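You operate a simulated robot arm through the tools that you are given. There is no shell and no other tool.

The job below is to be done with a simulated robot arm. You get a single attempt, and the scene is never put back.

## Task
Put the end table's white band on the stack in the stack holder, press it down, then free the stack.
Fine: unlock the holder knob and draw both slides right back; leave the other band and stack.

It is judged by the outcome, as a careful person would: the job done as asked, and still so three seconds after it is handed in. It fails if anything else is knocked over, pushed out of place, dropped, spilled or broken.

## Robot
A 6-joint arm with a two-finger parallel gripper, fixed in place. Base frame: the origin is at the foot of the arm, x ahead of it, y to its left, z up; the work surface is at about z = 840. Lengths are in mm, angles in degrees, forces in N, time in s.
With the tool pointing down near the work surface it reaches from about 440 to 860 mm from the base axis. Its first joint turns from -115.0 to 115.0 degrees. Payload 4.2 kg.
Tool frame: the origin (TCP) lies between the finger pads and is the grasp point; the fingertips stand 23 mm ahead of it; z points along the fingers, y is the line along which they close. The gripper opens to 94 mm. The fingers are 38 mm wide and 10 mm thick; the gripper's body (54 by 96 mm) begins 39 mm behind the TCP.
Orientation is that of the tool frame in the base frame, as a unit quaternion [x, y, z, w]. With the fingers straight down and closing along the base's y, the tool's x points along the base's -x, its y along +y and its z along -z.

## Interface
- The arm moves only by the tool play_rows. Its argument "commands" is a list of rows, each a list of 7 numbers: the shift along the tool's x, y, z in units of 100 mm (1.0 is 100 mm), then the turn, a rotation vector about the tool's x, y, z in units of 45 degrees (1.0 is 45 degrees), then the finger opening in cm, from 0 to 9.4. In form: [[dx, dy, dz, wx, wy, wz, fingers], ...]. A call has 1 to 20 rows; each row is the pose to reach, as a shift and turn from the pose commanded when the call began, along the tool's axes at that moment. A call with a number of a shift or a turn outside -1 to 1 is refused whole. A row lasts 0.2 s, in which the tool goes at most 50 mm and 8.6 degrees; a call with a longer step from one row to the next is refused whole, and so is a gripper value outside its range. A pose out of reach is approached as far as the arm can. The call stops where the force on the tool passes 50 N (or 10 N more than at its start, if that is more) or the arm is blocked; 0.2 s more then pass. The fingers move at their own pace (about 108 mm/s each) and stop on an object; they squeeze with about 20 N. The grip force told is the motor's: it shows also when the fingers shut on nothing. Time passes only in rows, and 0.2 s behind the last, so rows that repeat a pose let the fingers close. The reply holds the time, the measured pose of the TCP, the force on the tool along the base axes, the opening and the grip force, in the units named above and with some noise, with the torque about the TCP (base axes, N m) and any sound that the robot's microphone picked up.
- Cameras (640 x 400 px; columns grow to the right, rows downward): "scene" is fixed at [219.6, 650.8, 1557.4]; the picture's right is [-0.90, -0.44, 0.00], its down [-0.27, 0.55, -0.79] and it looks along [0.35, -0.71, -0.61] (base axes); focal length 344 px, centre (320, 200). "wrist" rides on the gripper at [86, 16, -74] in the tool frame; the picture's right is [-0.18, 0.98, 0.00], its down [-0.58, -0.11, -0.81] and it looks along [-0.79, -0.15, 0.59] (tool axes); focal length 243 px, centre (320, 200). There is no depth. A picture from a camera that has moved, and an enlarged one, comes with that camera's place and axes in the base frame and with its lens.
- grab_frame(camera): a new picture of that camera. It takes no simulated time.
- slide_trunk(by): slides the trunk up (or, below 0, down) by that many mm; the arm rides with it, the base frame stays. It gives what a move gives, with no picture.
- zoom(camera, box): a new picture of the part [left, top, right, bottom] of that camera's present view, enlarged. It takes no simulated time.
- hand_in(): hands the job in; it is judged then, once.

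Places have to be worked out from the pictures, the camera data and where the tool is seen. Open the gripper and draw the arm clear of the work before you hand the job in, unless the task says otherwise.

The tools are called after "Call:" by a JSON object that holds its "name" and its "arguments". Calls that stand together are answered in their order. play_rows: Moves the arm, as the interface text tells. Its arguments: {"type":"object","properties":{"commands":{"type":"array"}},"required":["commands"]} The other tools are called the same way: slide_trunk (by) slides the trunk up or down; grab_frame (camera) takes a picture; zoom (camera, box) takes an enlarged picture of a part of a camera's view; hand_in () hands the job in.

At the start:

```text
time: 0.0
tool_pos: [602.7, 8.9, 1152.6]
tcp_rot: [0.0, 1.0, 0.0, 0.0]
contact_force: [-0.4, 0.3, -0.2]
ft_torque: [0.0, 0.0, 0.0]
opening: 93.9
gripper_force: 0.2
trunk travel left (down, up): [-800.0, 190.0]
```

scene: 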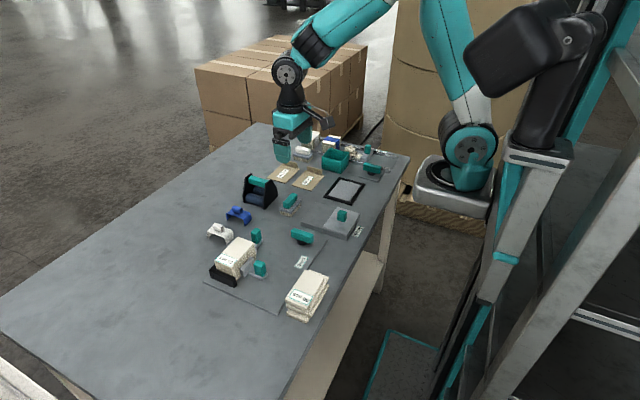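
wrist: 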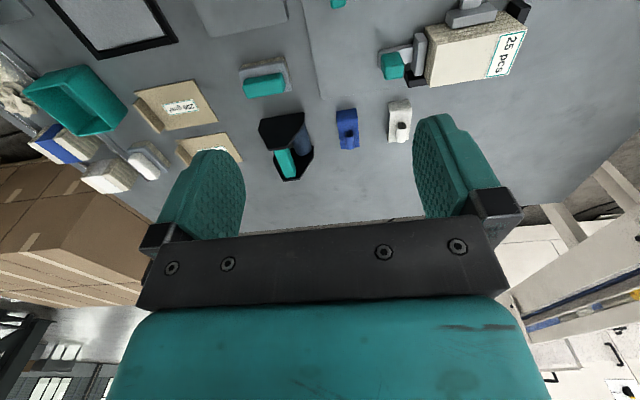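

I'll start with enlarged views of the holder area, the bands and the rest of the table to identify the parts.

Call:
{"name": "zoom", "arguments": {"camera": "scene", "box": [190, 200, 350, 320]}}

Call:
{"name": "zoom", "arguments": {"camera": "scene", "box": [220, 120, 420, 245]}}

Call:
{"name": "zoom", "arguments": {"camera": "wrist", "box": [320, 0, 540, 150]}}

```text
3.33 times, centred on (270, 260) of scene
camera zoom: at [219.6, 650.8, 1557.4], right [-0.9, -0.44, 0.0], down [-0.27, 0.55, -0.79], along [0.35, -0.71, -0.61], focal length 1145 px, centre (487, 0)
```

zoom: 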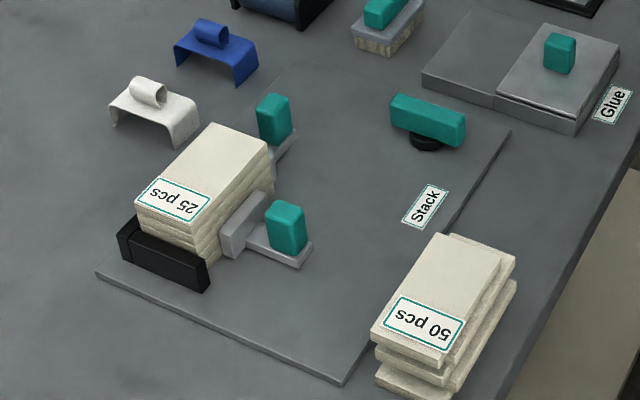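

```text
3.20 times, centred on (320, 182) of scene
camera zoom: at [219.6, 650.8, 1557.4], right [-0.9, -0.44, 0.0], down [-0.27, 0.55, -0.79], along [0.35, -0.71, -0.61], focal length 1099 px, centre (320, 256)
```

zoom: 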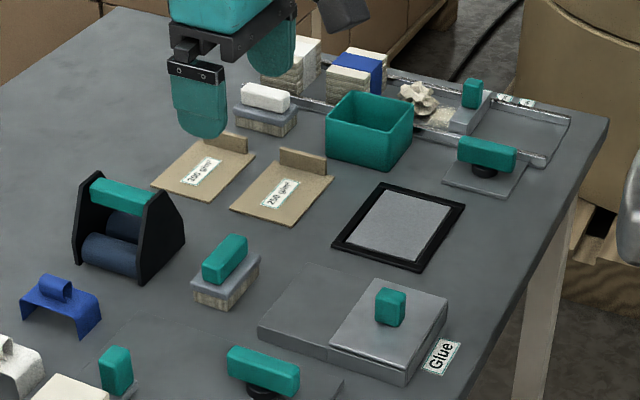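

```text
2.67 times, centred on (430, 75) of wrist
camera zoom: at [517.1, 26.5, 1227.1], right [0.18, 0.98, 0.0], down [0.58, -0.11, 0.81], along [0.79, -0.15, -0.59], focal length 647 px, centre (27, 533)
```

zoom: 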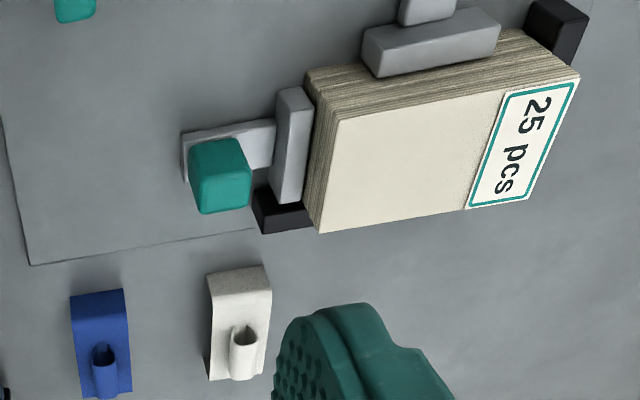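

The white band sits near (805, 112) beyond the holder. The 25-pcs stack is near (694, 194), clamped by two slides on the -x and -y sides, and the T-knob is near (584, 24). I'll move the wrist camera above this area for a closer look.

Call:
{"name": "play_rows", "arguments": {"commands": [[-0.1, 0.3, 0.1, 0, 0, 0, 9.4], [-0.2, 0.7, 0.2, 0, 0, 0, 9.4], [-0.3, 1.0, 0.4, 0, 0, 0, 9.4], [-0.4, 1.0, 0.6, 0, 0, 0, 9.4], [-0.4, 1.0, 0.6, 0, 0, 0, 9.4]]}}

Call:
{"name": "grab_frame", "arguments": {"camera": "wrist"}}

```text
time: 1.2
tool_pos: [642.7, 109.8, 1093.4]
tcp_rot: [0.0, 1.0, 0.0, -0.001]
contact_force: [0.0, 0.0, 0.2]
ft_torque: [-0.02, 0.03, 0.03]
opening: 94.0
gripper_force: 0.1
trunk travel left (down, up): [-800.0, 190.0]
```

```text
taken
camera wrist: at [556.5, 127.0, 1167.2], right [0.18, 0.98, 0.0], down [0.58, -0.11, 0.81], along [0.79, -0.15, -0.59], focal length 243 px, centre (320, 200)
```

wrist: 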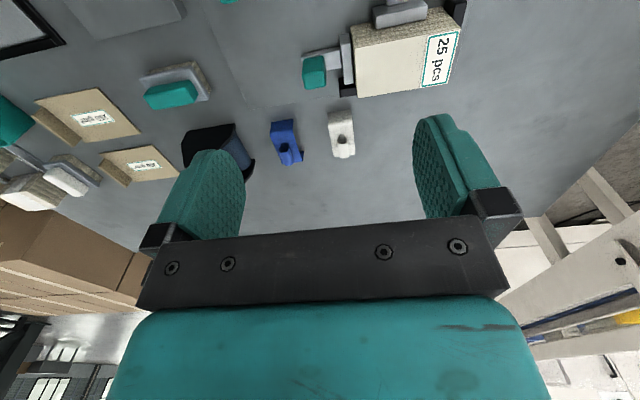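

Call:
{"name": "zoom", "arguments": {"camera": "wrist", "box": [260, 0, 480, 170]}}

Call:
{"name": "zoom", "arguments": {"camera": "wrist", "box": [290, 90, 370, 170]}}

Call:
{"name": "zoom", "arguments": {"camera": "scene", "box": [200, 210, 270, 255]}}

Call:
{"name": "zoom", "arguments": {"camera": "scene", "box": [220, 210, 330, 290]}}

Call:
{"name": "zoom", "arguments": {"camera": "scene", "box": [280, 120, 400, 190]}}

```text
2.35 times, centred on (370, 85) of wrist
camera zoom: at [556.5, 127.0, 1167.2], right [0.18, 0.98, 0.0], down [0.58, -0.11, 0.81], along [0.79, -0.15, -0.59], focal length 571 px, centre (202, 471)
```

zoom: 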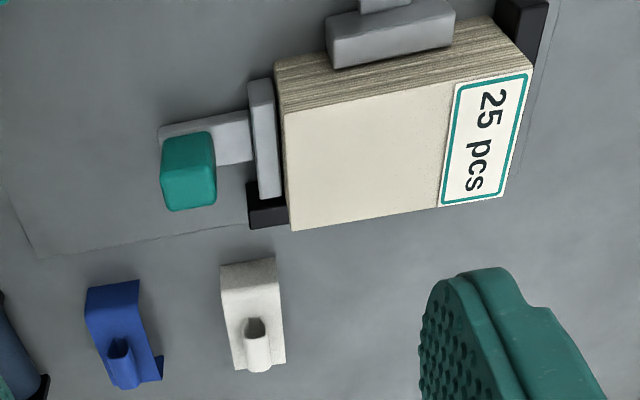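

```text
5.00 times, centred on (330, 130) of wrist
camera zoom: at [556.5, 127.0, 1167.2], right [0.18, 0.98, 0.0], down [0.58, -0.11, 0.81], along [0.79, -0.15, -0.59], focal length 1213 px, centre (270, 550)
```

zoom: 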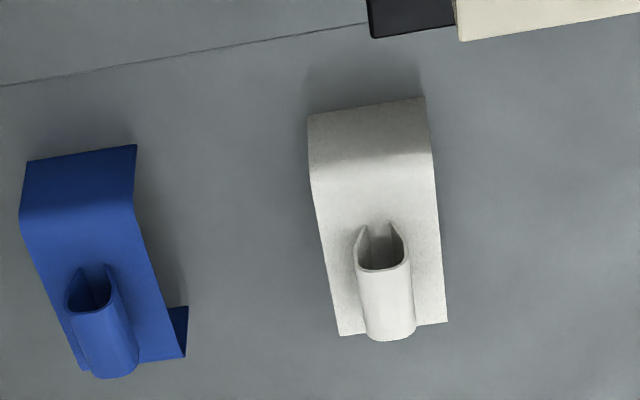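

```text
8.89 times, centred on (235, 232) of scene
camera zoom: at [219.6, 650.8, 1557.4], right [-0.9, -0.44, 0.0], down [-0.27, 0.55, -0.79], along [0.35, -0.71, -0.61], focal length 3054 px, centre (1076, -89)
```

zoom: 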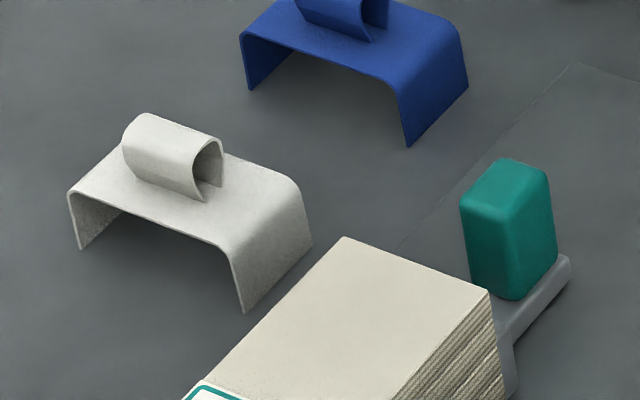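

```text
5.00 times, centred on (275, 250) of scene
camera zoom: at [219.6, 650.8, 1557.4], right [-0.9, -0.44, 0.0], down [-0.27, 0.55, -0.79], along [0.35, -0.71, -0.61], focal length 1718 px, centre (545, -50)
```

zoom: 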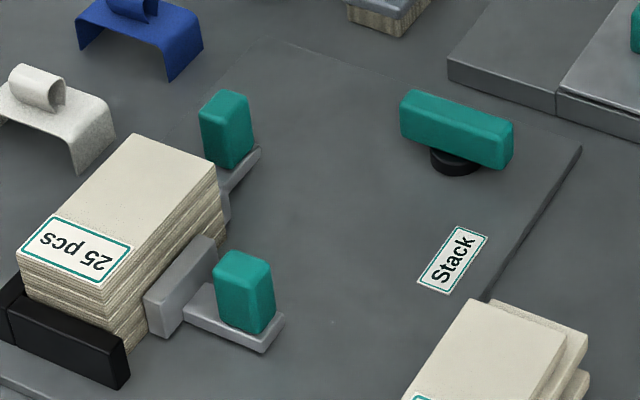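

```text
5.33 times, centred on (340, 155) of scene
camera zoom: at [219.6, 650.8, 1557.4], right [-0.9, -0.44, 0.0], down [-0.27, 0.55, -0.79], along [0.35, -0.71, -0.61], focal length 1832 px, centre (213, 440)
```

zoom: 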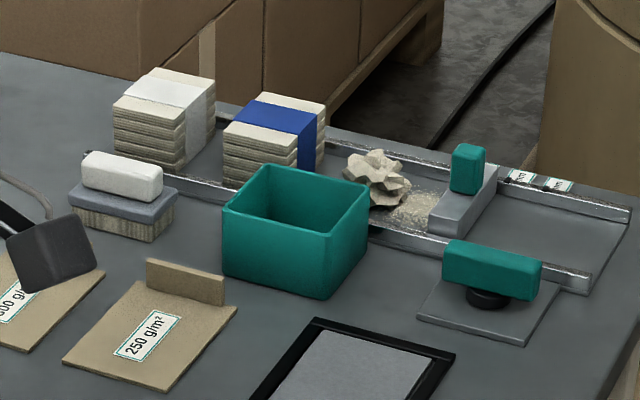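

The stack measures about x 667–721, y 142–242, with its top at z≈900. The white band is centred near (809, 116), standing about 28 mm high with a loop handle on top, and it is already aligned to go over the stack. I'll move towards it and take another look from closer up.

Call:
{"name": "play_rows", "arguments": {"commands": [[-0.3, 0.02, 0.1, 0, 0, 0, 9.4], [-0.6, 0.05, 0.3, 0, 0, 0, 9.4], [-0.9, 0.07, 0.6, 0, 0, 0, 7.0], [-0.9, 0.07, 0.6, 0, 0, 0, 7.0]]}}

Call:
{"name": "grab_frame", "arguments": {"camera": "wrist"}}

Call:
{"name": "zoom", "arguments": {"camera": "wrist", "box": [250, 40, 410, 200]}}

```text
time: 2.2
tool_pos: [735.8, 117.2, 1032.2]
tcp_rot: [0.0, 1.0, 0.0, 0.001]
contact_force: [-0.1, -0.1, 0.8]
ft_torque: [-0.01, 0.0, 0.0]
opening: 70.1
gripper_force: 0.0
trunk travel left (down, up): [-800.0, 190.0]
```

```text
taken
camera wrist: at [649.1, 133.5, 1106.0], right [0.18, 0.98, 0.0], down [0.58, -0.11, 0.81], along [0.79, -0.15, -0.59], focal length 243 px, centre (320, 200)
```

wrist: 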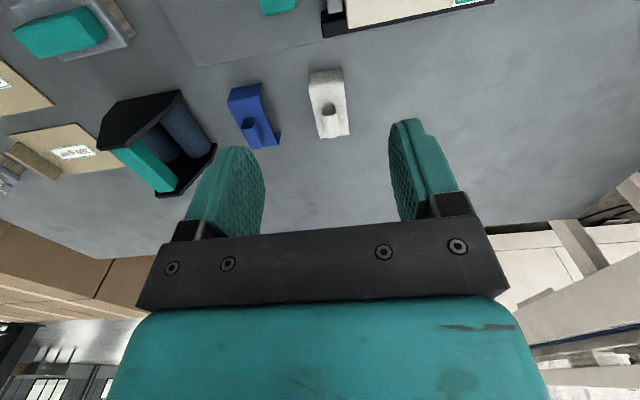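

```text
2.50 times, centred on (330, 120) of wrist
camera zoom: at [649.1, 133.5, 1106.0], right [0.18, 0.98, 0.0], down [0.58, -0.11, 0.81], along [0.79, -0.15, -0.59], focal length 606 px, centre (295, 400)
```

zoom: 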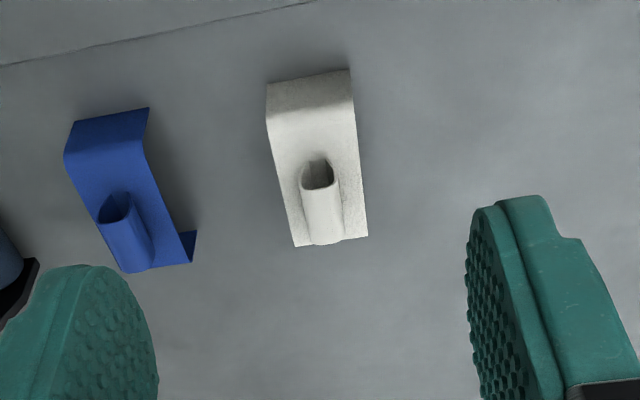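

The second view confirms the band: it spans x 776–842, y 98–134, with its loop centred near (811, 115) and its top at z≈889. I'll move directly above it first.

Call:
{"name": "play_rows", "arguments": {"commands": [[-0.3, 0.0, 0.1, 0, 0, 0, 7.0], [-0.6, 0.0, 0.3, 0, 0, 0, 6.0], [-0.76, -0.01, 0.6, 0, 0, 0, 5.0], [-0.76, -0.01, 0.8, 0, 0, 0, 5.0], [-0.76, -0.01, 0.8, 0, 0, 0, 5.0], [-0.76, -0.01, 0.8, 0, 0, 0, 5.0]]}}

Call:
{"name": "grab_frame", "arguments": {"camera": "wrist"}}

Call:
{"name": "zoom", "arguments": {"camera": "scene", "box": [190, 170, 290, 240]}}

```text
time: 3.6
tool_pos: [809.6, 116.2, 951.6]
tcp_rot: [0.0, 1.0, 0.0, 0.001]
contact_force: [0.0, -0.1, 0.0]
ft_torque: [0.0, 0.02, 0.01]
opening: 50.2
gripper_force: 0.0
trunk travel left (down, up): [-800.0, 190.0]
```

```text
taken
camera wrist: at [722.7, 133.3, 1026.5], right [0.18, 0.98, 0.0], down [0.58, -0.11, 0.81], along [0.79, -0.15, -0.59], focal length 243 px, centre (320, 200)
```

wrist: 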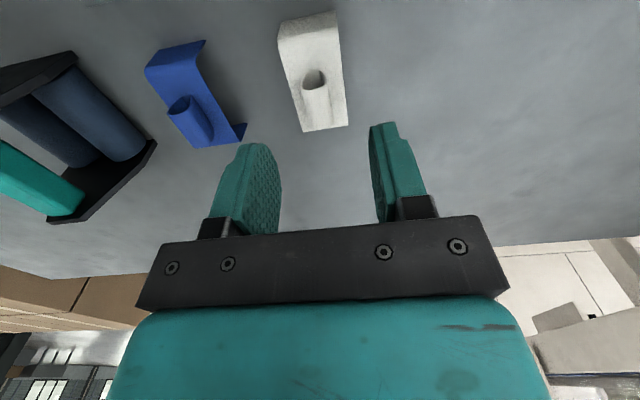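

```text
5.71 times, centred on (240, 205) of scene
camera zoom: at [219.6, 650.8, 1557.4], right [-0.9, -0.44, 0.0], down [-0.27, 0.55, -0.79], along [0.35, -0.71, -0.61], focal length 1963 px, centre (777, 171)
```

zoom: 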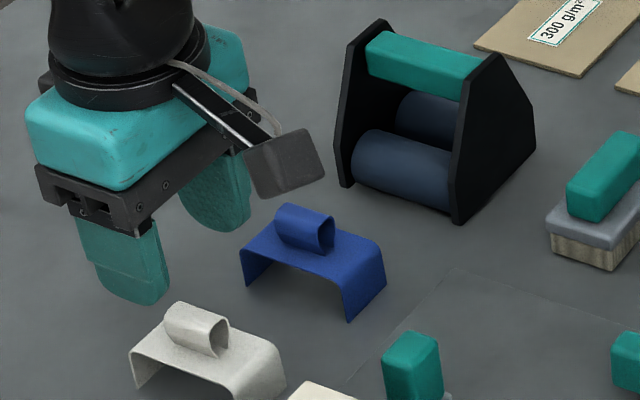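

Now a detailed wrist view of the loop before descending.

Call:
{"name": "zoom", "arguments": {"camera": "wrist", "box": [265, 5, 385, 140]}}

```text
2.96 times, centred on (325, 72) of wrist
camera zoom: at [722.7, 133.3, 1026.5], right [0.18, 0.98, 0.0], down [0.58, -0.11, 0.81], along [0.79, -0.15, -0.59], focal length 719 px, centre (305, 578)
```

zoom: 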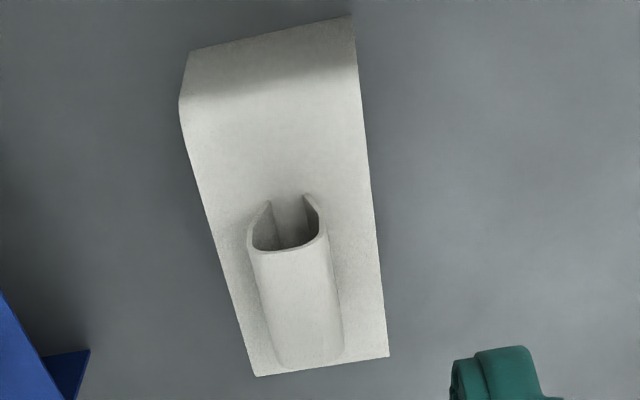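

The loop runs from x=798 to 827, centred on y≈116, with its top at z≈888. I'll lower the fingertips to about z=871, just above the strip, and close on the loop.

Call:
{"name": "play_rows", "arguments": {"commands": [[-0.01, 0, 0.2, 0, 0, 0, 5.0], [-0.02, 0, 0.4, 0, 0, 0, 5.0], [-0.02, 0, 0.5, 0, 0, 0, 5.0], [-0.02, 0, 0.57, 0, 0, 0, 5.0], [-0.02, 0, 0.57, 0, 0, 0, 5.0]]}}

Call:
{"name": "grab_frame", "arguments": {"camera": "wrist"}}

Call:
{"name": "zoom", "arguments": {"camera": "scene", "box": [180, 190, 270, 255]}}

```text
time: 4.8
tool_pos: [810.6, 116.1, 897.0]
tcp_rot: [0.001, 1.0, 0.0, 0.0]
contact_force: [-0.3, 0.1, 0.3]
ft_torque: [-0.01, 0.01, 0.0]
opening: 49.9
gripper_force: 0.0
trunk travel left (down, up): [-800.0, 190.0]
```

```text
taken
camera wrist: at [724.8, 133.0, 970.5], right [0.18, 0.98, 0.0], down [0.58, -0.11, 0.81], along [0.79, -0.15, -0.59], focal length 243 px, centre (320, 200)
```

wrist: 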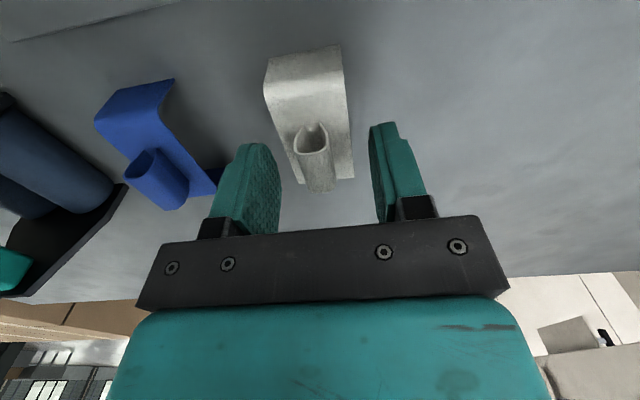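

```text
6.15 times, centred on (225, 222) of scene
camera zoom: at [219.6, 650.8, 1557.4], right [-0.9, -0.44, 0.0], down [-0.27, 0.55, -0.79], along [0.35, -0.71, -0.61], focal length 2114 px, centre (905, 62)
```

zoom: 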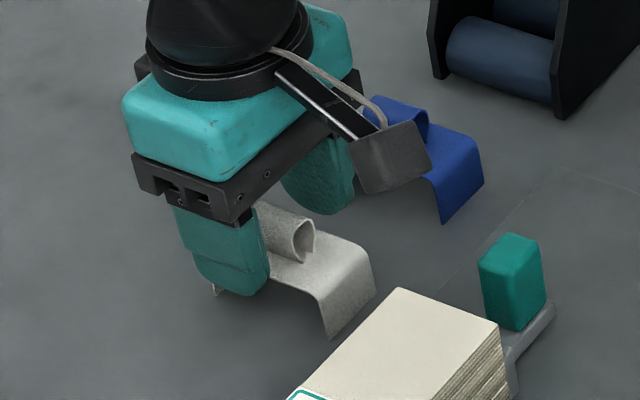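

The fingers straddle the loop evenly, with tips just above the strip. Closing on the loop now.

Call:
{"name": "play_rows", "arguments": {"commands": [[0, 0, 0, 0, 0, 0, 3.0], [0, 0, 0, 0, 0, 0, 1.0], [0, 0, 0, 0, 0, 0, 0.5], [0, 0, 0, 0, 0, 0, 0.5]]}}

Call:
{"name": "zoom", "arguments": {"camera": "wrist", "box": [220, 40, 420, 240]}}

```text
time: 5.8
tool_pos: [810.5, 116.3, 896.6]
tcp_rot: [0.0, 1.0, 0.0, -0.001]
contact_force: [-0.3, 0.6, 0.5]
ft_torque: [0.02, -0.03, 0.07]
opening: 14.7
gripper_force: 19.8
trunk travel left (down, up): [-800.0, 190.0]
```

```text
2.00 times, centred on (320, 140) of wrist
camera zoom: at [724.7, 133.1, 970.5], right [0.18, 0.98, 0.0], down [0.58, -0.11, 0.81], along [0.79, -0.15, -0.59], focal length 485 px, centre (320, 320)
```

zoom: 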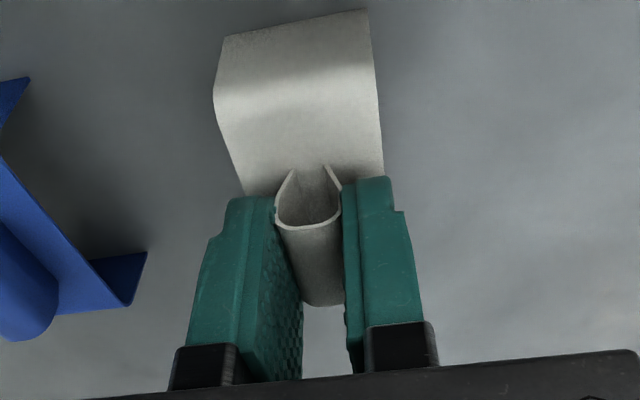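

The loop is gripped at 14.7 mm with about 20 N. I'll lift the band straight up clear of the stack height.

Call:
{"name": "play_rows", "arguments": {"commands": [[0, 0, -0.1, 0, 0, 0, 0.5], [0, 0, -0.3, 0, 0, 0, 0.5], [0, 0, -0.6, 0, 0, 0, 0.5], [0, 0, -0.85, 0, 0, 0, 0.5], [0, 0, -1.0, 0, 0, 0, 0.5], [0, 0, -1.0, 0, 0, 0, 0.5]]}}

Call:
{"name": "zoom", "arguments": {"camera": "wrist", "box": [220, 40, 420, 240]}}

Call:
{"name": "zoom", "arguments": {"camera": "scene", "box": [180, 150, 280, 240]}}

```text
time: 7.2
tool_pos: [810.7, 114.7, 997.0]
tcp_rot: [0.0, 1.0, 0.0, 0.0]
contact_force: [-0.3, 0.8, -0.1]
ft_torque: [0.01, -0.02, -0.02]
opening: 14.4
gripper_force: 20.0
trunk travel left (down, up): [-800.0, 190.0]
```

```text
2.00 times, centred on (320, 140) of wrist
camera zoom: at [724.9, 132.4, 1070.8], right [0.18, 0.98, 0.0], down [0.58, -0.11, 0.81], along [0.79, -0.15, -0.59], focal length 485 px, centre (320, 320)
```

zoom: 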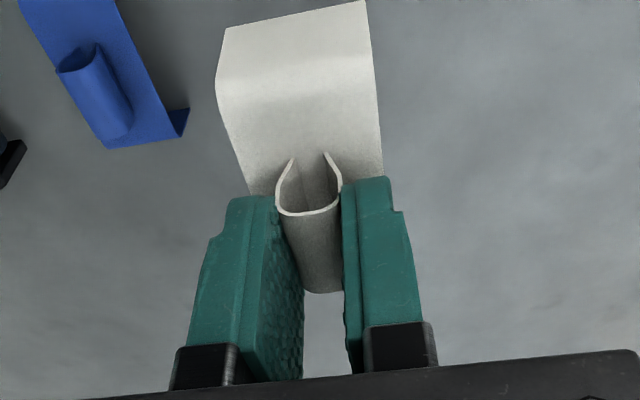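

```text
4.44 times, centred on (230, 195) of scene
camera zoom: at [219.6, 650.8, 1557.4], right [-0.9, -0.44, 0.0], down [-0.27, 0.55, -0.79], along [0.35, -0.71, -0.61], focal length 1527 px, centre (720, 222)
```

zoom: 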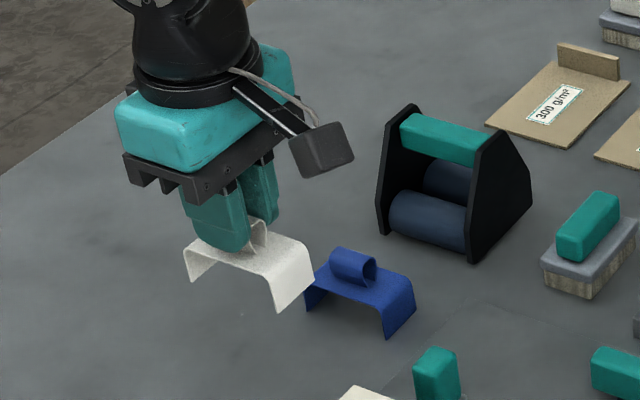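

The band is held level and firmly. I'll carry it toward the stack at this height, where its feet clear the stack top by about 35 mm.

Call:
{"name": "play_rows", "arguments": {"commands": [[0.1, 0.05, -0.05, 0, 0, 0, 0.5], [0.3, 0.2, -0.1, 0, 0, 0, 0.5], [0.55, 0.4, -0.1, 0, 0, 0, 0.5], [0.8, 0.6, -0.1, 0, 0, 0, 0.5], [0.95, 0.72, -0.1, 0, 0, 0, 0.5], [1.0, 0.757, -0.1, 0, 0, 0, 0.5], [1.0, 0.757, -0.1, 0, 0, 0, 0.5]]}}

Call:
{"name": "play_rows", "arguments": {"commands": [[0.07, 0, 0, 0, 0, 0, 0.5], [0.147, 0, 0, 0, 0, 0, 0.5], [0.147, 0, 0, 0, 0, 0, 0.5], [0.147, 0, 0, 0, 0, 0, 0.5]]}}

Call:
{"name": "grab_frame", "arguments": {"camera": "wrist"}}

Call:
{"name": "zoom", "arguments": {"camera": "wrist", "box": [220, 0, 440, 200]}}

Call:
{"name": "zoom", "arguments": {"camera": "scene", "box": [190, 190, 300, 300]}}

```text
time: 8.8
tool_pos: [710.6, 190.7, 1007.1]
tcp_rot: [0.0, 1.0, 0.0, 0.0]
contact_force: [-0.4, -0.9, 0.3]
ft_torque: [-0.01, 0.01, 0.01]
opening: 14.6
gripper_force: 20.3
trunk travel left (down, up): [-800.0, 190.0]
```

```text
time: 9.8
tool_pos: [697.0, 192.0, 1006.3]
tcp_rot: [0.0, 1.0, 0.0, 0.0]
contact_force: [0.9, -0.6, 0.6]
ft_torque: [0.01, 0.03, -0.01]
opening: 14.4
gripper_force: 20.2
trunk travel left (down, up): [-800.0, 190.0]
```

```text
taken
camera wrist: at [610.4, 207.9, 1080.6], right [0.18, 0.98, 0.0], down [0.58, -0.11, 0.81], along [0.79, -0.15, -0.59], focal length 243 px, centre (320, 200)
```

wrist: 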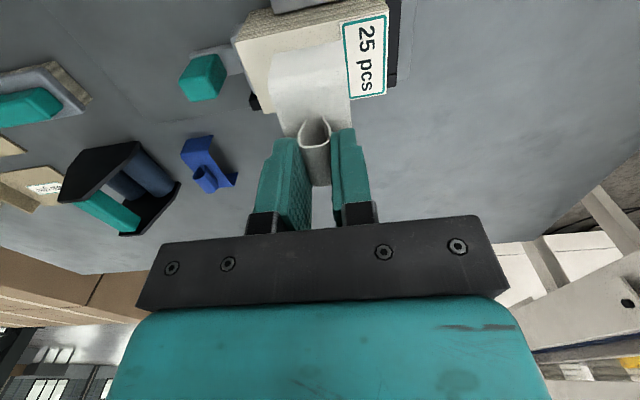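

```text
2.00 times, centred on (330, 100) of wrist
camera zoom: at [610.4, 207.9, 1080.6], right [0.18, 0.98, 0.0], down [0.58, -0.11, 0.81], along [0.79, -0.15, -0.59], focal length 485 px, centre (300, 400)
```

zoom: 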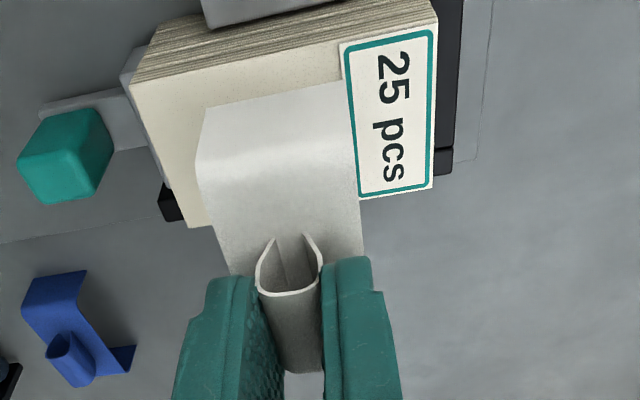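

```text
3.64 times, centred on (245, 245) of scene
camera zoom: at [219.6, 650.8, 1557.4], right [-0.9, -0.44, 0.0], down [-0.27, 0.55, -0.79], along [0.35, -0.71, -0.61], focal length 1249 px, centre (593, 36)
```

zoom: 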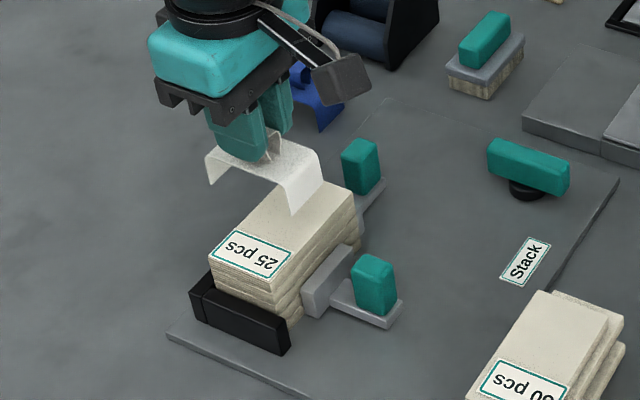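

The band is centred over the stack to within about 1 mm, with an estimated 4–5 mm of clearance per leg. I'll lower it until its feet are just above the stack top and check again.

Call:
{"name": "play_rows", "arguments": {"commands": [[0, -0.01, 0.15, 0, 0, 0, 0.5], [0, -0.01, 0.28, 0, 0, 0, 0.5], [0, -0.01, 0.36, 0, 0, 0, 0.5], [0, -0.01, 0.36, 0, 0, 0, 0.5], [0, -0.01, 0.36, 0, 0, 0, 0.5]]}}

Call:
{"name": "zoom", "arguments": {"camera": "wrist", "box": [220, 0, 440, 200]}}

Call:
{"name": "zoom", "arguments": {"camera": "scene", "box": [200, 200, 290, 290]}}

```text
time: 11.0
tool_pos: [698.4, 191.5, 970.0]
tcp_rot: [0.0, 1.0, 0.0, 0.001]
contact_force: [-0.4, 0.0, 0.2]
ft_torque: [0.02, 0.02, 0.02]
opening: 14.7
gripper_force: 19.7
trunk travel left (down, up): [-800.0, 190.0]
```

```text
2.00 times, centred on (330, 100) of wrist
camera zoom: at [611.0, 207.8, 1044.0], right [0.18, 0.98, 0.0], down [0.58, -0.11, 0.81], along [0.79, -0.15, -0.59], focal length 485 px, centre (300, 400)
```

zoom: 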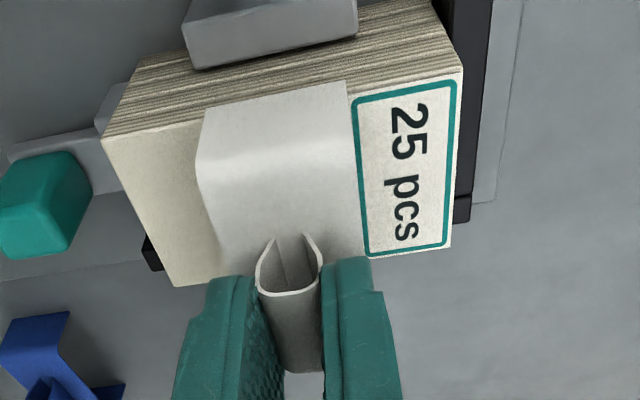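

```text
4.44 times, centred on (245, 245) of scene
camera zoom: at [219.6, 650.8, 1557.4], right [-0.9, -0.44, 0.0], down [-0.27, 0.55, -0.79], along [0.35, -0.71, -0.61], focal length 1527 px, centre (653, 0)
```

zoom: 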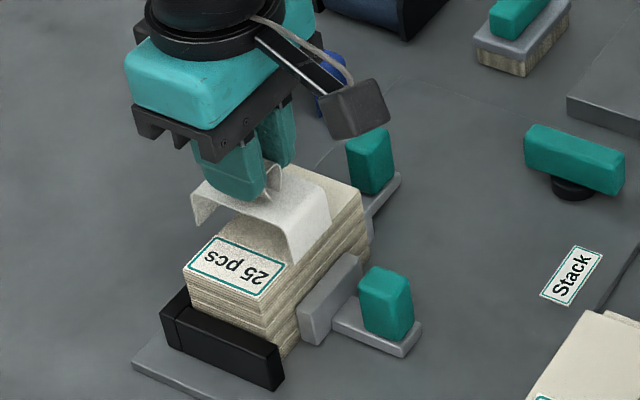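

The legs straddle the stack with a few mm each side. I'll nudge 1 mm toward -x and lower until just about contact.

Call:
{"name": "play_rows", "arguments": {"commands": [[0.01, -0.01, 0.05, 0, 0, 0, 0.5], [0.01, -0.01, 0.1, 0, 0, 0, 0.5], [0.01, -0.01, 0.15, 0, 0, 0, 0.5], [0.01, -0.01, 0.2, 0, 0, 0, 0.5], [0.01, -0.01, 0.24, 0, 0, 0, 0.5], [0.01, -0.01, 0.28, 0, 0, 0, 0.5], [0.01, -0.01, 0.28, 0, 0, 0, 0.5]]}}

Call:
{"name": "zoom", "arguments": {"camera": "wrist", "box": [220, 0, 440, 200]}}

Call:
{"name": "zoom", "arguments": {"camera": "scene", "box": [200, 200, 290, 290]}}

```text
time: 12.6
tool_pos: [695.2, 187.8, 942.3]
tcp_rot: [0.0, 1.0, 0.0, 0.0]
contact_force: [-0.4, -0.5, 0.0]
ft_torque: [0.03, 0.02, 0.02]
opening: 14.2
gripper_force: 20.0
trunk travel left (down, up): [-800.0, 190.0]
```

```text
2.00 times, centred on (330, 100) of wrist
camera zoom: at [608.8, 205.8, 1016.2], right [0.18, 0.98, 0.0], down [0.58, -0.11, 0.81], along [0.79, -0.15, -0.59], focal length 485 px, centre (300, 400)
```

zoom: 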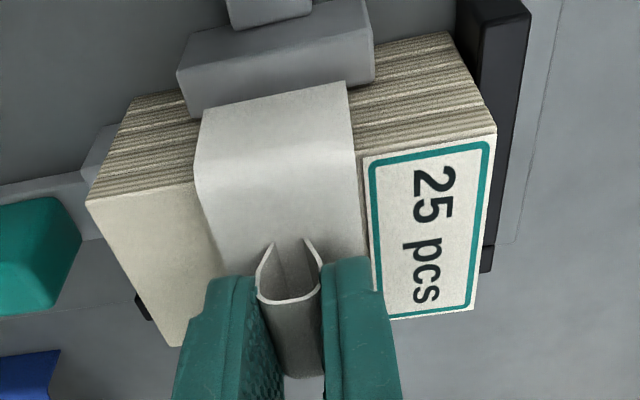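

```text
4.44 times, centred on (245, 245) of scene
camera zoom: at [219.6, 650.8, 1557.4], right [-0.9, -0.44, 0.0], down [-0.27, 0.55, -0.79], along [0.35, -0.71, -0.61], focal length 1527 px, centre (653, 0)
```

zoom: 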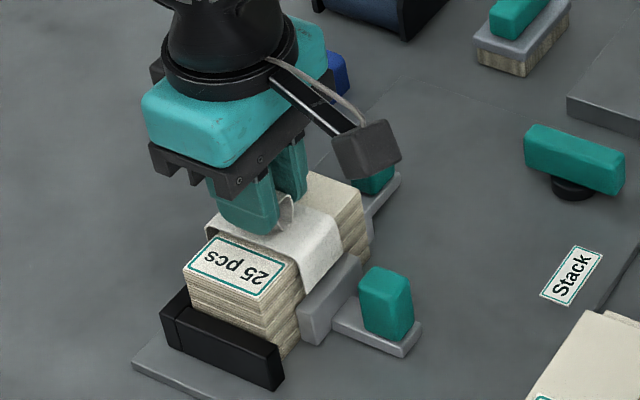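

The legs are now below the stack top with no contact force, and the band is centred in y. I'll recentre 1 mm in x and ease down in small steps until it seats.

Call:
{"name": "play_rows", "arguments": {"commands": [[-0.012, 0, 0.02, 0, 0, 0, 0.5], [-0.012, 0, 0.04, 0, 0, 0, 0.5], [-0.012, 0, 0.06, 0, 0, 0, 0.5], [-0.012, 0, 0.08, 0, 0, 0, 0.5], [-0.012, 0, 0.08, 0, 0, 0, 0.5]]}}

Call:
{"name": "zoom", "arguments": {"camera": "wrist", "box": [220, 0, 440, 200]}}

Call:
{"name": "zoom", "arguments": {"camera": "scene", "box": [210, 220, 270, 280]}}

```text
time: 13.8
tool_pos: [696.0, 189.8, 933.5]
tcp_rot: [0.0, 1.0, 0.0, 0.001]
contact_force: [2.1, 1.1, 13.2]
ft_torque: [-0.01, -0.07, -0.01]
opening: 15.0
gripper_force: 19.9
trunk travel left (down, up): [-800.0, 190.0]
```

```text
2.00 times, centred on (330, 100) of wrist
camera zoom: at [610.1, 206.2, 1007.6], right [0.18, 0.98, 0.0], down [0.58, -0.11, 0.81], along [0.79, -0.15, -0.59], focal length 485 px, centre (300, 400)
```

zoom: 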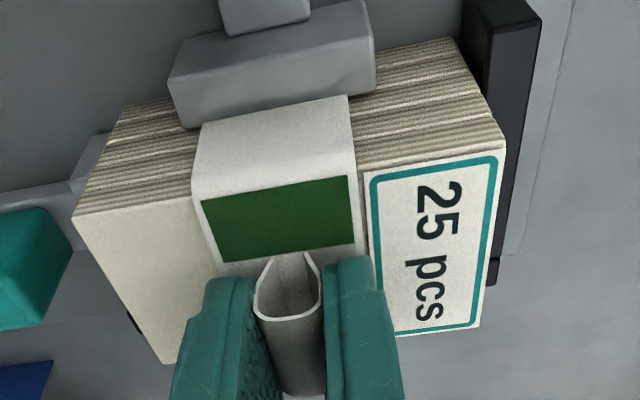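

```text
6.67 times, centred on (240, 250) of scene
camera zoom: at [219.6, 650.8, 1557.4], right [-0.9, -0.44, 0.0], down [-0.27, 0.55, -0.79], along [0.35, -0.71, -0.61], focal length 2290 px, centre (853, -133)
```

zoom: 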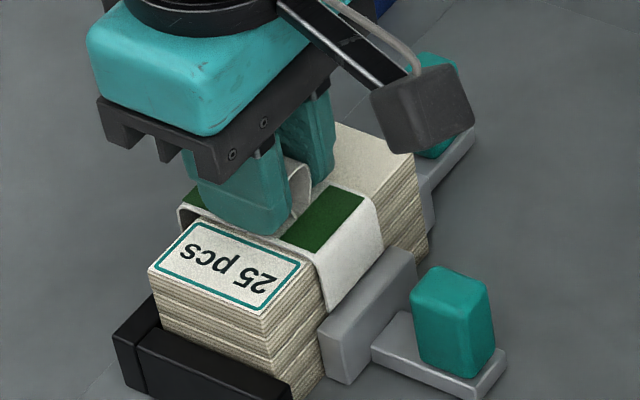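

On contact, at about 13 N, green patches appeared on the band's top, apparently a "seated" indicator, and the strip lies on the stack. I'll hold this press briefly and check that the indicator stays steady.

Call:
{"name": "play_rows", "arguments": {"commands": [[0, 0, 0.003, 0, 0, 0, 0.5], [0, 0, 0.005, 0, 0, 0, 0.5], [0, 0, 0.005, 0, 0, 0, 0.5], [0, 0, 0.005, 0, 0, 0, 0.5]]}}

Call:
{"name": "zoom", "arguments": {"camera": "wrist", "box": [220, 0, 440, 200]}}

```text
time: 14.8
tool_pos: [697.2, 189.1, 933.5]
tcp_rot: [0.0, 1.0, 0.0, 0.0]
contact_force: [-3.2, 2.6, 10.1]
ft_torque: [0.06, 0.07, -0.03]
opening: 14.8
gripper_force: 19.9
trunk travel left (down, up): [-800.0, 190.0]
```

```text
2.00 times, centred on (330, 100) of wrist
camera zoom: at [610.3, 205.9, 1007.7], right [0.18, 0.98, 0.0], down [0.58, -0.11, 0.81], along [0.79, -0.15, -0.59], focal length 485 px, centre (300, 400)
```

zoom: 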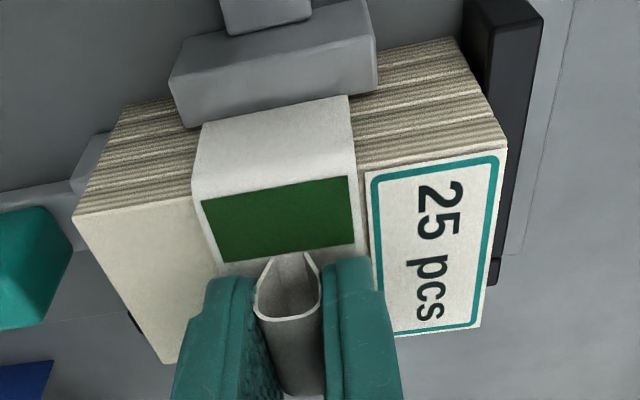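

The patches stay green under a steady 10–13 N press. I'll open the fingers and rise straight up, then check that the band stays seated and green.

Call:
{"name": "play_rows", "arguments": {"commands": [[0, 0, 0, 0, 0, 0, 2.0], [0, 0, 0, 0, 0, 0, 3.5], [0, 0, 0, 0, 0, 0, 3.5], [0, 0, -0.15, 0, 0, 0, 3.5], [0, 0, -0.4, 0, 0, 0, 3.5], [0, 0, -0.7, 0, 0, 0, 3.5], [0, 0, -0.7, 0, 0, 0, 3.5]]}}

Call:
{"name": "zoom", "arguments": {"camera": "wrist", "box": [200, 0, 440, 200]}}

Call:
{"name": "zoom", "arguments": {"camera": "scene", "box": [200, 220, 270, 290]}}

Call:
{"name": "zoom", "arguments": {"camera": "scene", "box": [285, 190, 375, 270]}}

```text
time: 16.4
tool_pos: [698.5, 190.2, 1003.4]
tcp_rot: [0.0, 1.0, 0.0, 0.0]
contact_force: [0.0, 0.0, 0.1]
ft_torque: [-0.02, 0.04, 0.01]
opening: 34.9
gripper_force: 0.0
trunk travel left (down, up): [-800.0, 190.0]
```

```text
2.00 times, centred on (320, 100) of wrist
camera zoom: at [611.4, 205.8, 1077.9], right [0.18, 0.98, 0.0], down [0.58, -0.11, 0.81], along [0.79, -0.15, -0.59], focal length 485 px, centre (320, 400)
```

zoom: 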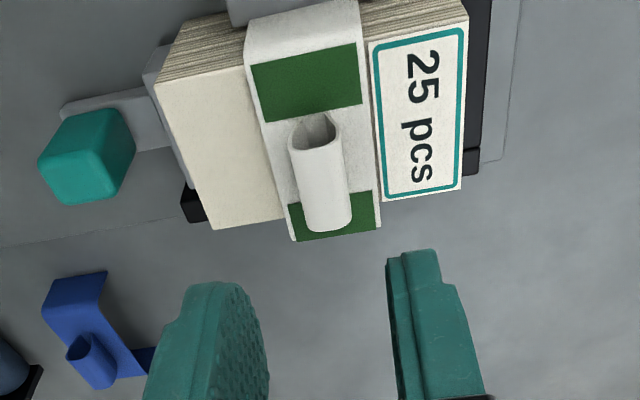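

```text
5.71 times, centred on (235, 255) of scene
camera zoom: at [219.6, 650.8, 1557.4], right [-0.9, -0.44, 0.0], down [-0.27, 0.55, -0.79], along [0.35, -0.71, -0.61], focal length 1963 px, centre (806, -114)
```

zoom: 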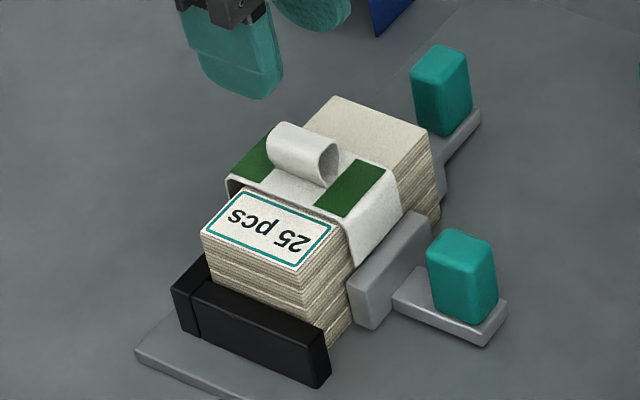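

```text
5.00 times, centred on (330, 230) of scene
camera zoom: at [219.6, 650.8, 1557.4], right [-0.9, -0.44, 0.0], down [-0.27, 0.55, -0.79], along [0.35, -0.71, -0.61], focal length 1718 px, centre (270, 50)
```

zoom: 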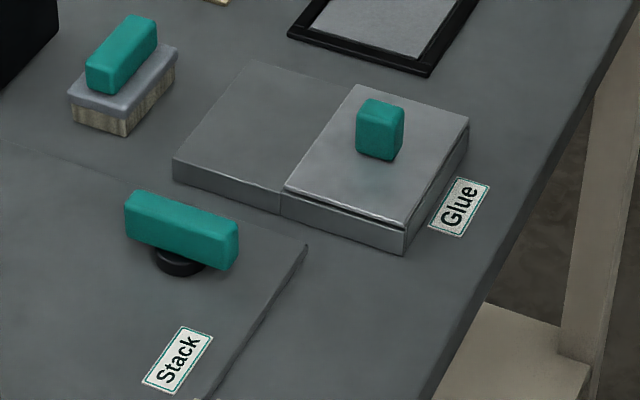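

The patches stayed green after release, so the press is latched. I'll take a tighter look at how the band's leg sits relative to the slide jaw.

Call:
{"name": "zoom", "arguments": {"camera": "scene", "box": [222, 235, 257, 265]}}

Call:
{"name": "zoom", "arguments": {"camera": "wrist", "box": [260, 0, 380, 70]}}

```text
13.33 times, centred on (240, 250) of scene
camera zoom: at [219.6, 650.8, 1557.4], right [-0.9, -0.44, 0.0], down [-0.27, 0.55, -0.79], along [0.35, -0.71, -0.61], focal length 4581 px, centre (1393, -467)
```

zoom: 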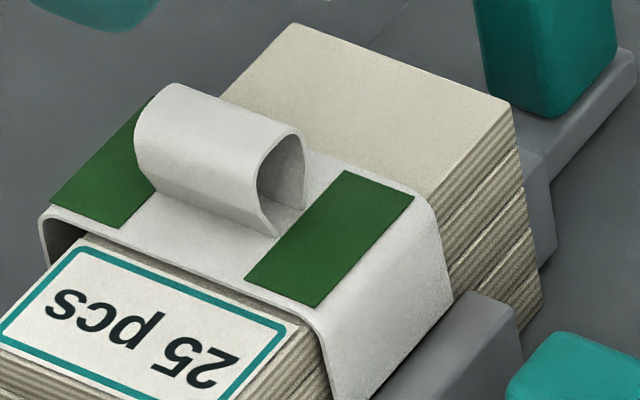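

```text
5.33 times, centred on (320, 35) of wrist
camera zoom: at [611.4, 205.8, 1077.9], right [0.18, 0.98, 0.0], down [0.58, -0.11, 0.81], along [0.79, -0.15, -0.59], focal length 1294 px, centre (320, 1080)
```

zoom: 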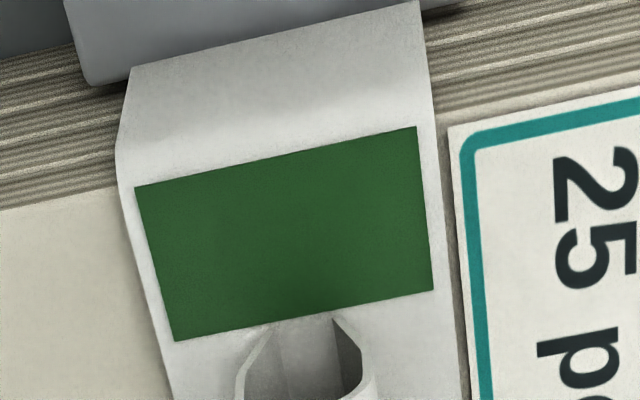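

The band is seated around the stack, green on both sides. Next is the holder knob at about (582, 27), so I'll raise the arm and bring the wrist camera over it.

Call:
{"name": "play_rows", "arguments": {"commands": [[0.15, -0.1, -0.25, 0, 0, 0, 5.0], [0.35, -0.4, -0.45, 0, 0, 0, 7.0], [0.55, -0.7, -0.5, 0, 0, 0, 7.0], [0.8, -1.0, -0.5, 0, 0, 0, 7.0], [0.8, -1.0, -0.5, 0, 0, 0, 7.0]]}}

Call:
{"name": "play_rows", "arguments": {"commands": [[0.2, -0.3, 0, 0, 0, 0, 7.0], [0.5, -0.6, 0, 0, 0, 0, 7.0], [0.58, -0.63, 0, 0, 0, 0, 7.0], [0.58, -0.63, 0, 0, 0, 0, 7.0]]}}

Call:
{"name": "grab_frame", "arguments": {"camera": "wrist"}}

Call:
{"name": "zoom", "arguments": {"camera": "wrist", "box": [220, 0, 420, 160]}}

```text
time: 17.6
tool_pos: [616.3, 88.8, 1053.7]
tcp_rot: [0.0, 1.0, 0.001, -0.001]
contact_force: [0.6, -0.2, -0.4]
ft_torque: [0.0, 0.03, -0.02]
opening: 70.1
gripper_force: 0.0
trunk travel left (down, up): [-800.0, 190.0]
```

```text
time: 18.6
tool_pos: [557.9, 25.8, 1052.6]
tcp_rot: [0.0, 1.0, 0.001, 0.0]
contact_force: [0.2, 0.4, -0.1]
ft_torque: [0.0, 0.01, 0.02]
opening: 70.0
gripper_force: 0.0
trunk travel left (down, up): [-800.0, 190.0]
```

```text
taken
camera wrist: at [471.2, 43.3, 1127.9], right [0.18, 0.98, 0.0], down [0.58, -0.11, 0.81], along [0.79, -0.15, -0.59], focal length 243 px, centre (320, 200)
```

wrist: 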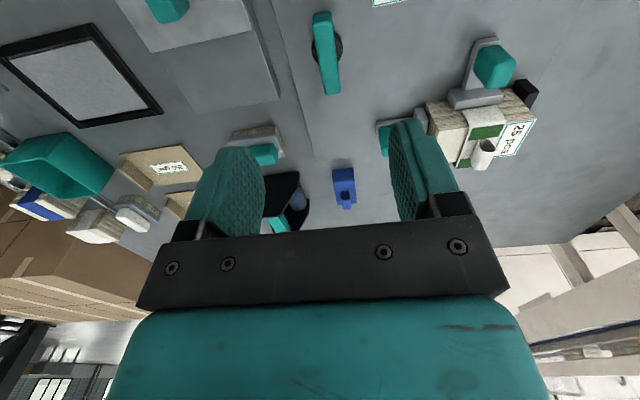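

```text
2.50 times, centred on (320, 80) of wrist
camera zoom: at [471.2, 43.3, 1127.9], right [0.18, 0.98, 0.0], down [0.58, -0.11, 0.81], along [0.79, -0.15, -0.59], focal length 606 px, centre (320, 500)
```

zoom: 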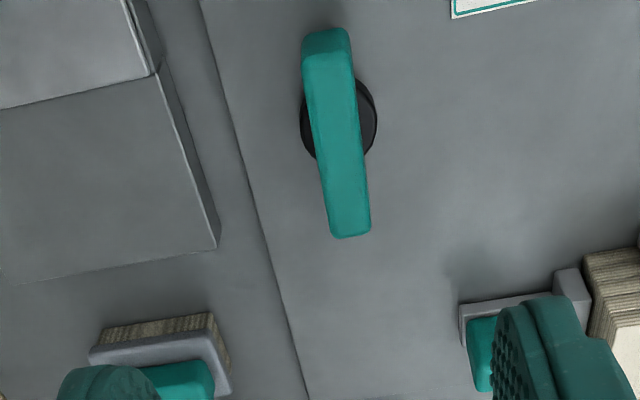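

The T-handle spans x 547–611, y 22–40, with its top at z≈885, so its centre is about (579, 31) and it points along x. I'll go above it and then lower with the fingers either side.

Call:
{"name": "play_rows", "arguments": {"commands": [[-0.1, 0.03, 0.2, 0, 0, 0, 6.0], [-0.21, 0.05, 0.5, 0, 0, 0, 5.0], [-0.21, 0.05, 0.85, 0, 0, 0, 5.0], [-0.21, 0.05, 1.0, 0, 0, 0, 5.0], [-0.21, 0.05, 1.0, 0, 0, 0, 5.0]]}}

Call:
{"name": "zoom", "arguments": {"camera": "wrist", "box": [200, 0, 440, 200]}}

Call:
{"name": "zoom", "arguments": {"camera": "scene", "box": [270, 170, 360, 260]}}

```text
time: 19.8
tool_pos: [580.0, 31.0, 953.6]
tcp_rot: [0.0, 1.0, 0.0, 0.0]
contact_force: [-0.5, -0.9, 0.1]
ft_torque: [0.03, 0.03, 0.04]
opening: 49.8
gripper_force: 0.1
trunk travel left (down, up): [-800.0, 190.0]
```

```text
2.00 times, centred on (320, 100) of wrist
camera zoom: at [494.3, 48.1, 1028.1], right [0.18, 0.98, 0.0], down [0.58, -0.11, 0.81], along [0.79, -0.15, -0.59], focal length 485 px, centre (320, 400)
```

zoom: 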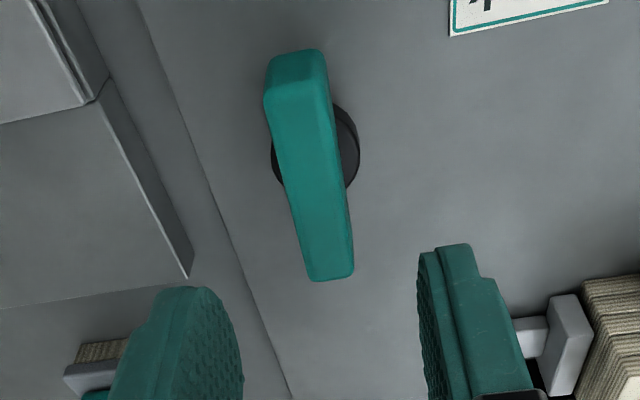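

```text
4.44 times, centred on (315, 215) of scene
camera zoom: at [219.6, 650.8, 1557.4], right [-0.9, -0.44, 0.0], down [-0.27, 0.55, -0.79], along [0.35, -0.71, -0.61], focal length 1527 px, centre (342, 133)
```

zoom: 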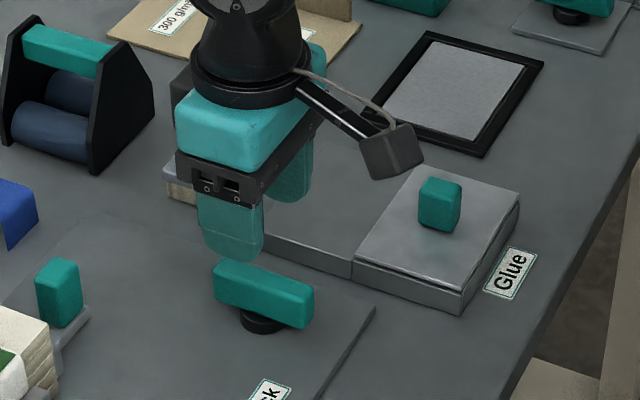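

The bar lines up with the gripper at y≈31. I'll lower 70 mm and close on it.

Call:
{"name": "play_rows", "arguments": {"commands": [[0.01, 0, 0.2, 0, 0, 0, 5.0], [0.01, 0, 0.4, 0, 0, 0, 5.0], [0.01, 0, 0.6, 0, 0, 0, 5.0], [0.01, 0, 0.7, 0, 0, 0, 5.0], [0.01, 0, 0.7, 0, 0, 0, 5.0], [0.01, 0, 0.7, 0, 0, 0, 3.0], [0.01, 0, 0.7, 0, 0, 0, 1.0], [0.01, 0, 0.7, 0, 0, 0, 0.5], [0.01, 0, 0.7, 0, 0, 0, 0.5]]}}

Call:
{"name": "zoom", "arguments": {"camera": "wrist", "box": [200, 40, 440, 240]}}

Call:
{"name": "zoom", "arguments": {"camera": "scene", "box": [270, 170, 360, 260]}}

```text
time: 21.8
tool_pos: [578.7, 30.5, 884.3]
tcp_rot: [0.0, 1.0, -0.001, 0.0]
contact_force: [0.0, -16.1, -1.2]
ft_torque: [-0.02, -0.57, -0.04]
opening: 17.8
gripper_force: 45.3
trunk travel left (down, up): [-800.0, 190.0]
```

```text
2.00 times, centred on (320, 140) of wrist
camera zoom: at [492.6, 46.9, 958.0], right [0.19, 0.98, 0.0], down [0.58, -0.11, 0.81], along [0.79, -0.15, -0.59], focal length 485 px, centre (320, 320)
```

zoom: 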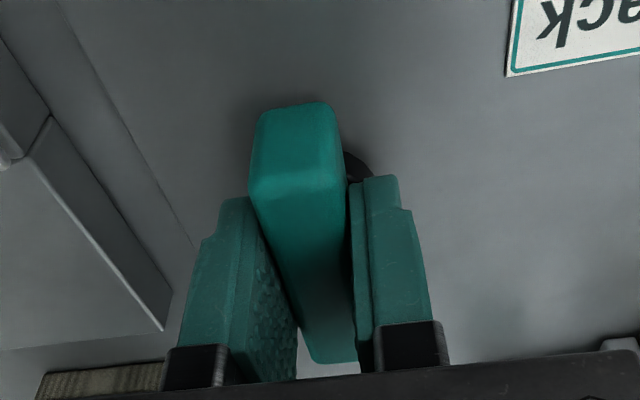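

```text
4.44 times, centred on (315, 215) of scene
camera zoom: at [219.6, 650.8, 1557.4], right [-0.9, -0.44, 0.0], down [-0.27, 0.55, -0.79], along [0.35, -0.71, -0.61], focal length 1527 px, centre (342, 133)
```

zoom: 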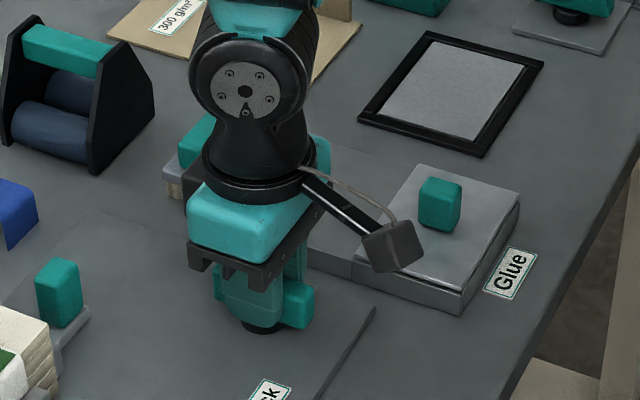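

Gripped with 17.8 mm opening, but a -16 N side load in y shows I'm about 1 mm off-centre. I'll shift slightly toward -y to relieve it.

Call:
{"name": "play_rows", "arguments": {"commands": [[0, -0.004, 0, 0, 0, 0, 0.5], [0, -0.008, 0, 0, 0, 0, 0.5], [0, -0.008, 0, 0, 0, 0, 0.5]]}}

```text
time: 22.6
tool_pos: [578.5, 30.2, 884.1]
tcp_rot: [0.001, 1.0, 0.0, 0.001]
contact_force: [-1.3, -16.6, 3.9]
ft_torque: [-0.19, -0.49, 0.01]
opening: 18.1
gripper_force: 44.8
trunk travel left (down, up): [-800.0, 190.0]
```

The load didn't change with 0.8 mm, so I'll try a slightly larger shift to see its direction.

Call:
{"name": "play_rows", "arguments": {"commands": [[0, -0.005, 0, 0, 0, 0, 0.5], [0, -0.01, 0, 0, 0, 0, 0.5], [0, -0.01, 0, 0, 0, 0, 0.5]]}}

```text
time: 23.4
tool_pos: [578.2, 30.8, 882.6]
tcp_rot: [0.0, 1.0, 0.001, 0.0]
contact_force: [-1.0, -10.5, 20.1]
ft_torque: [-0.35, 1.2, -0.08]
opening: 18.0
gripper_force: 45.0
trunk travel left (down, up): [-800.0, 190.0]
```

Vertical load is building up too, so I'll open, raise 3 mm and regrip to remove the strain.

Call:
{"name": "play_rows", "arguments": {"commands": [[0, 0, 0, 0, 0, 0, 3.0], [0, 0, -0.03, 0, 0, 0, 3.0], [0, 0, -0.03, 0, 0, 0, 3.0], [0, 0, -0.03, 0, 0, 0, 3.0]]}}

Call:
{"name": "zoom", "arguments": {"camera": "wrist", "box": [200, 40, 440, 240]}}

```text
time: 24.4
tool_pos: [578.5, 28.8, 886.2]
tcp_rot: [0.0, 1.0, 0.0, -0.001]
contact_force: [0.3, 0.2, -0.6]
ft_torque: [0.01, 0.01, 0.0]
opening: 30.0
gripper_force: 0.0
trunk travel left (down, up): [-800.0, 190.0]
```

```text
2.00 times, centred on (320, 140) of wrist
camera zoom: at [493.0, 46.1, 960.6], right [0.18, 0.98, 0.0], down [0.58, -0.11, 0.81], along [0.79, -0.15, -0.59], focal length 485 px, centre (320, 320)
```

zoom: 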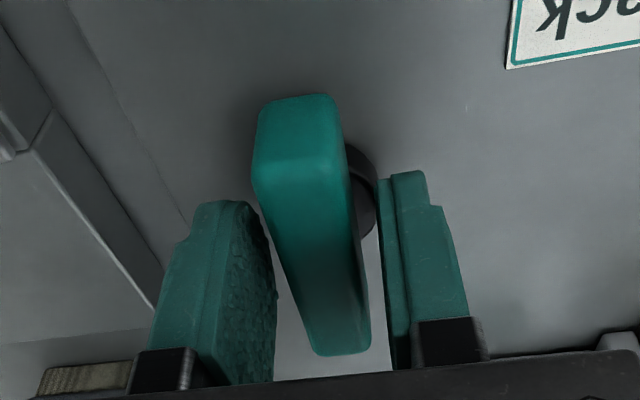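

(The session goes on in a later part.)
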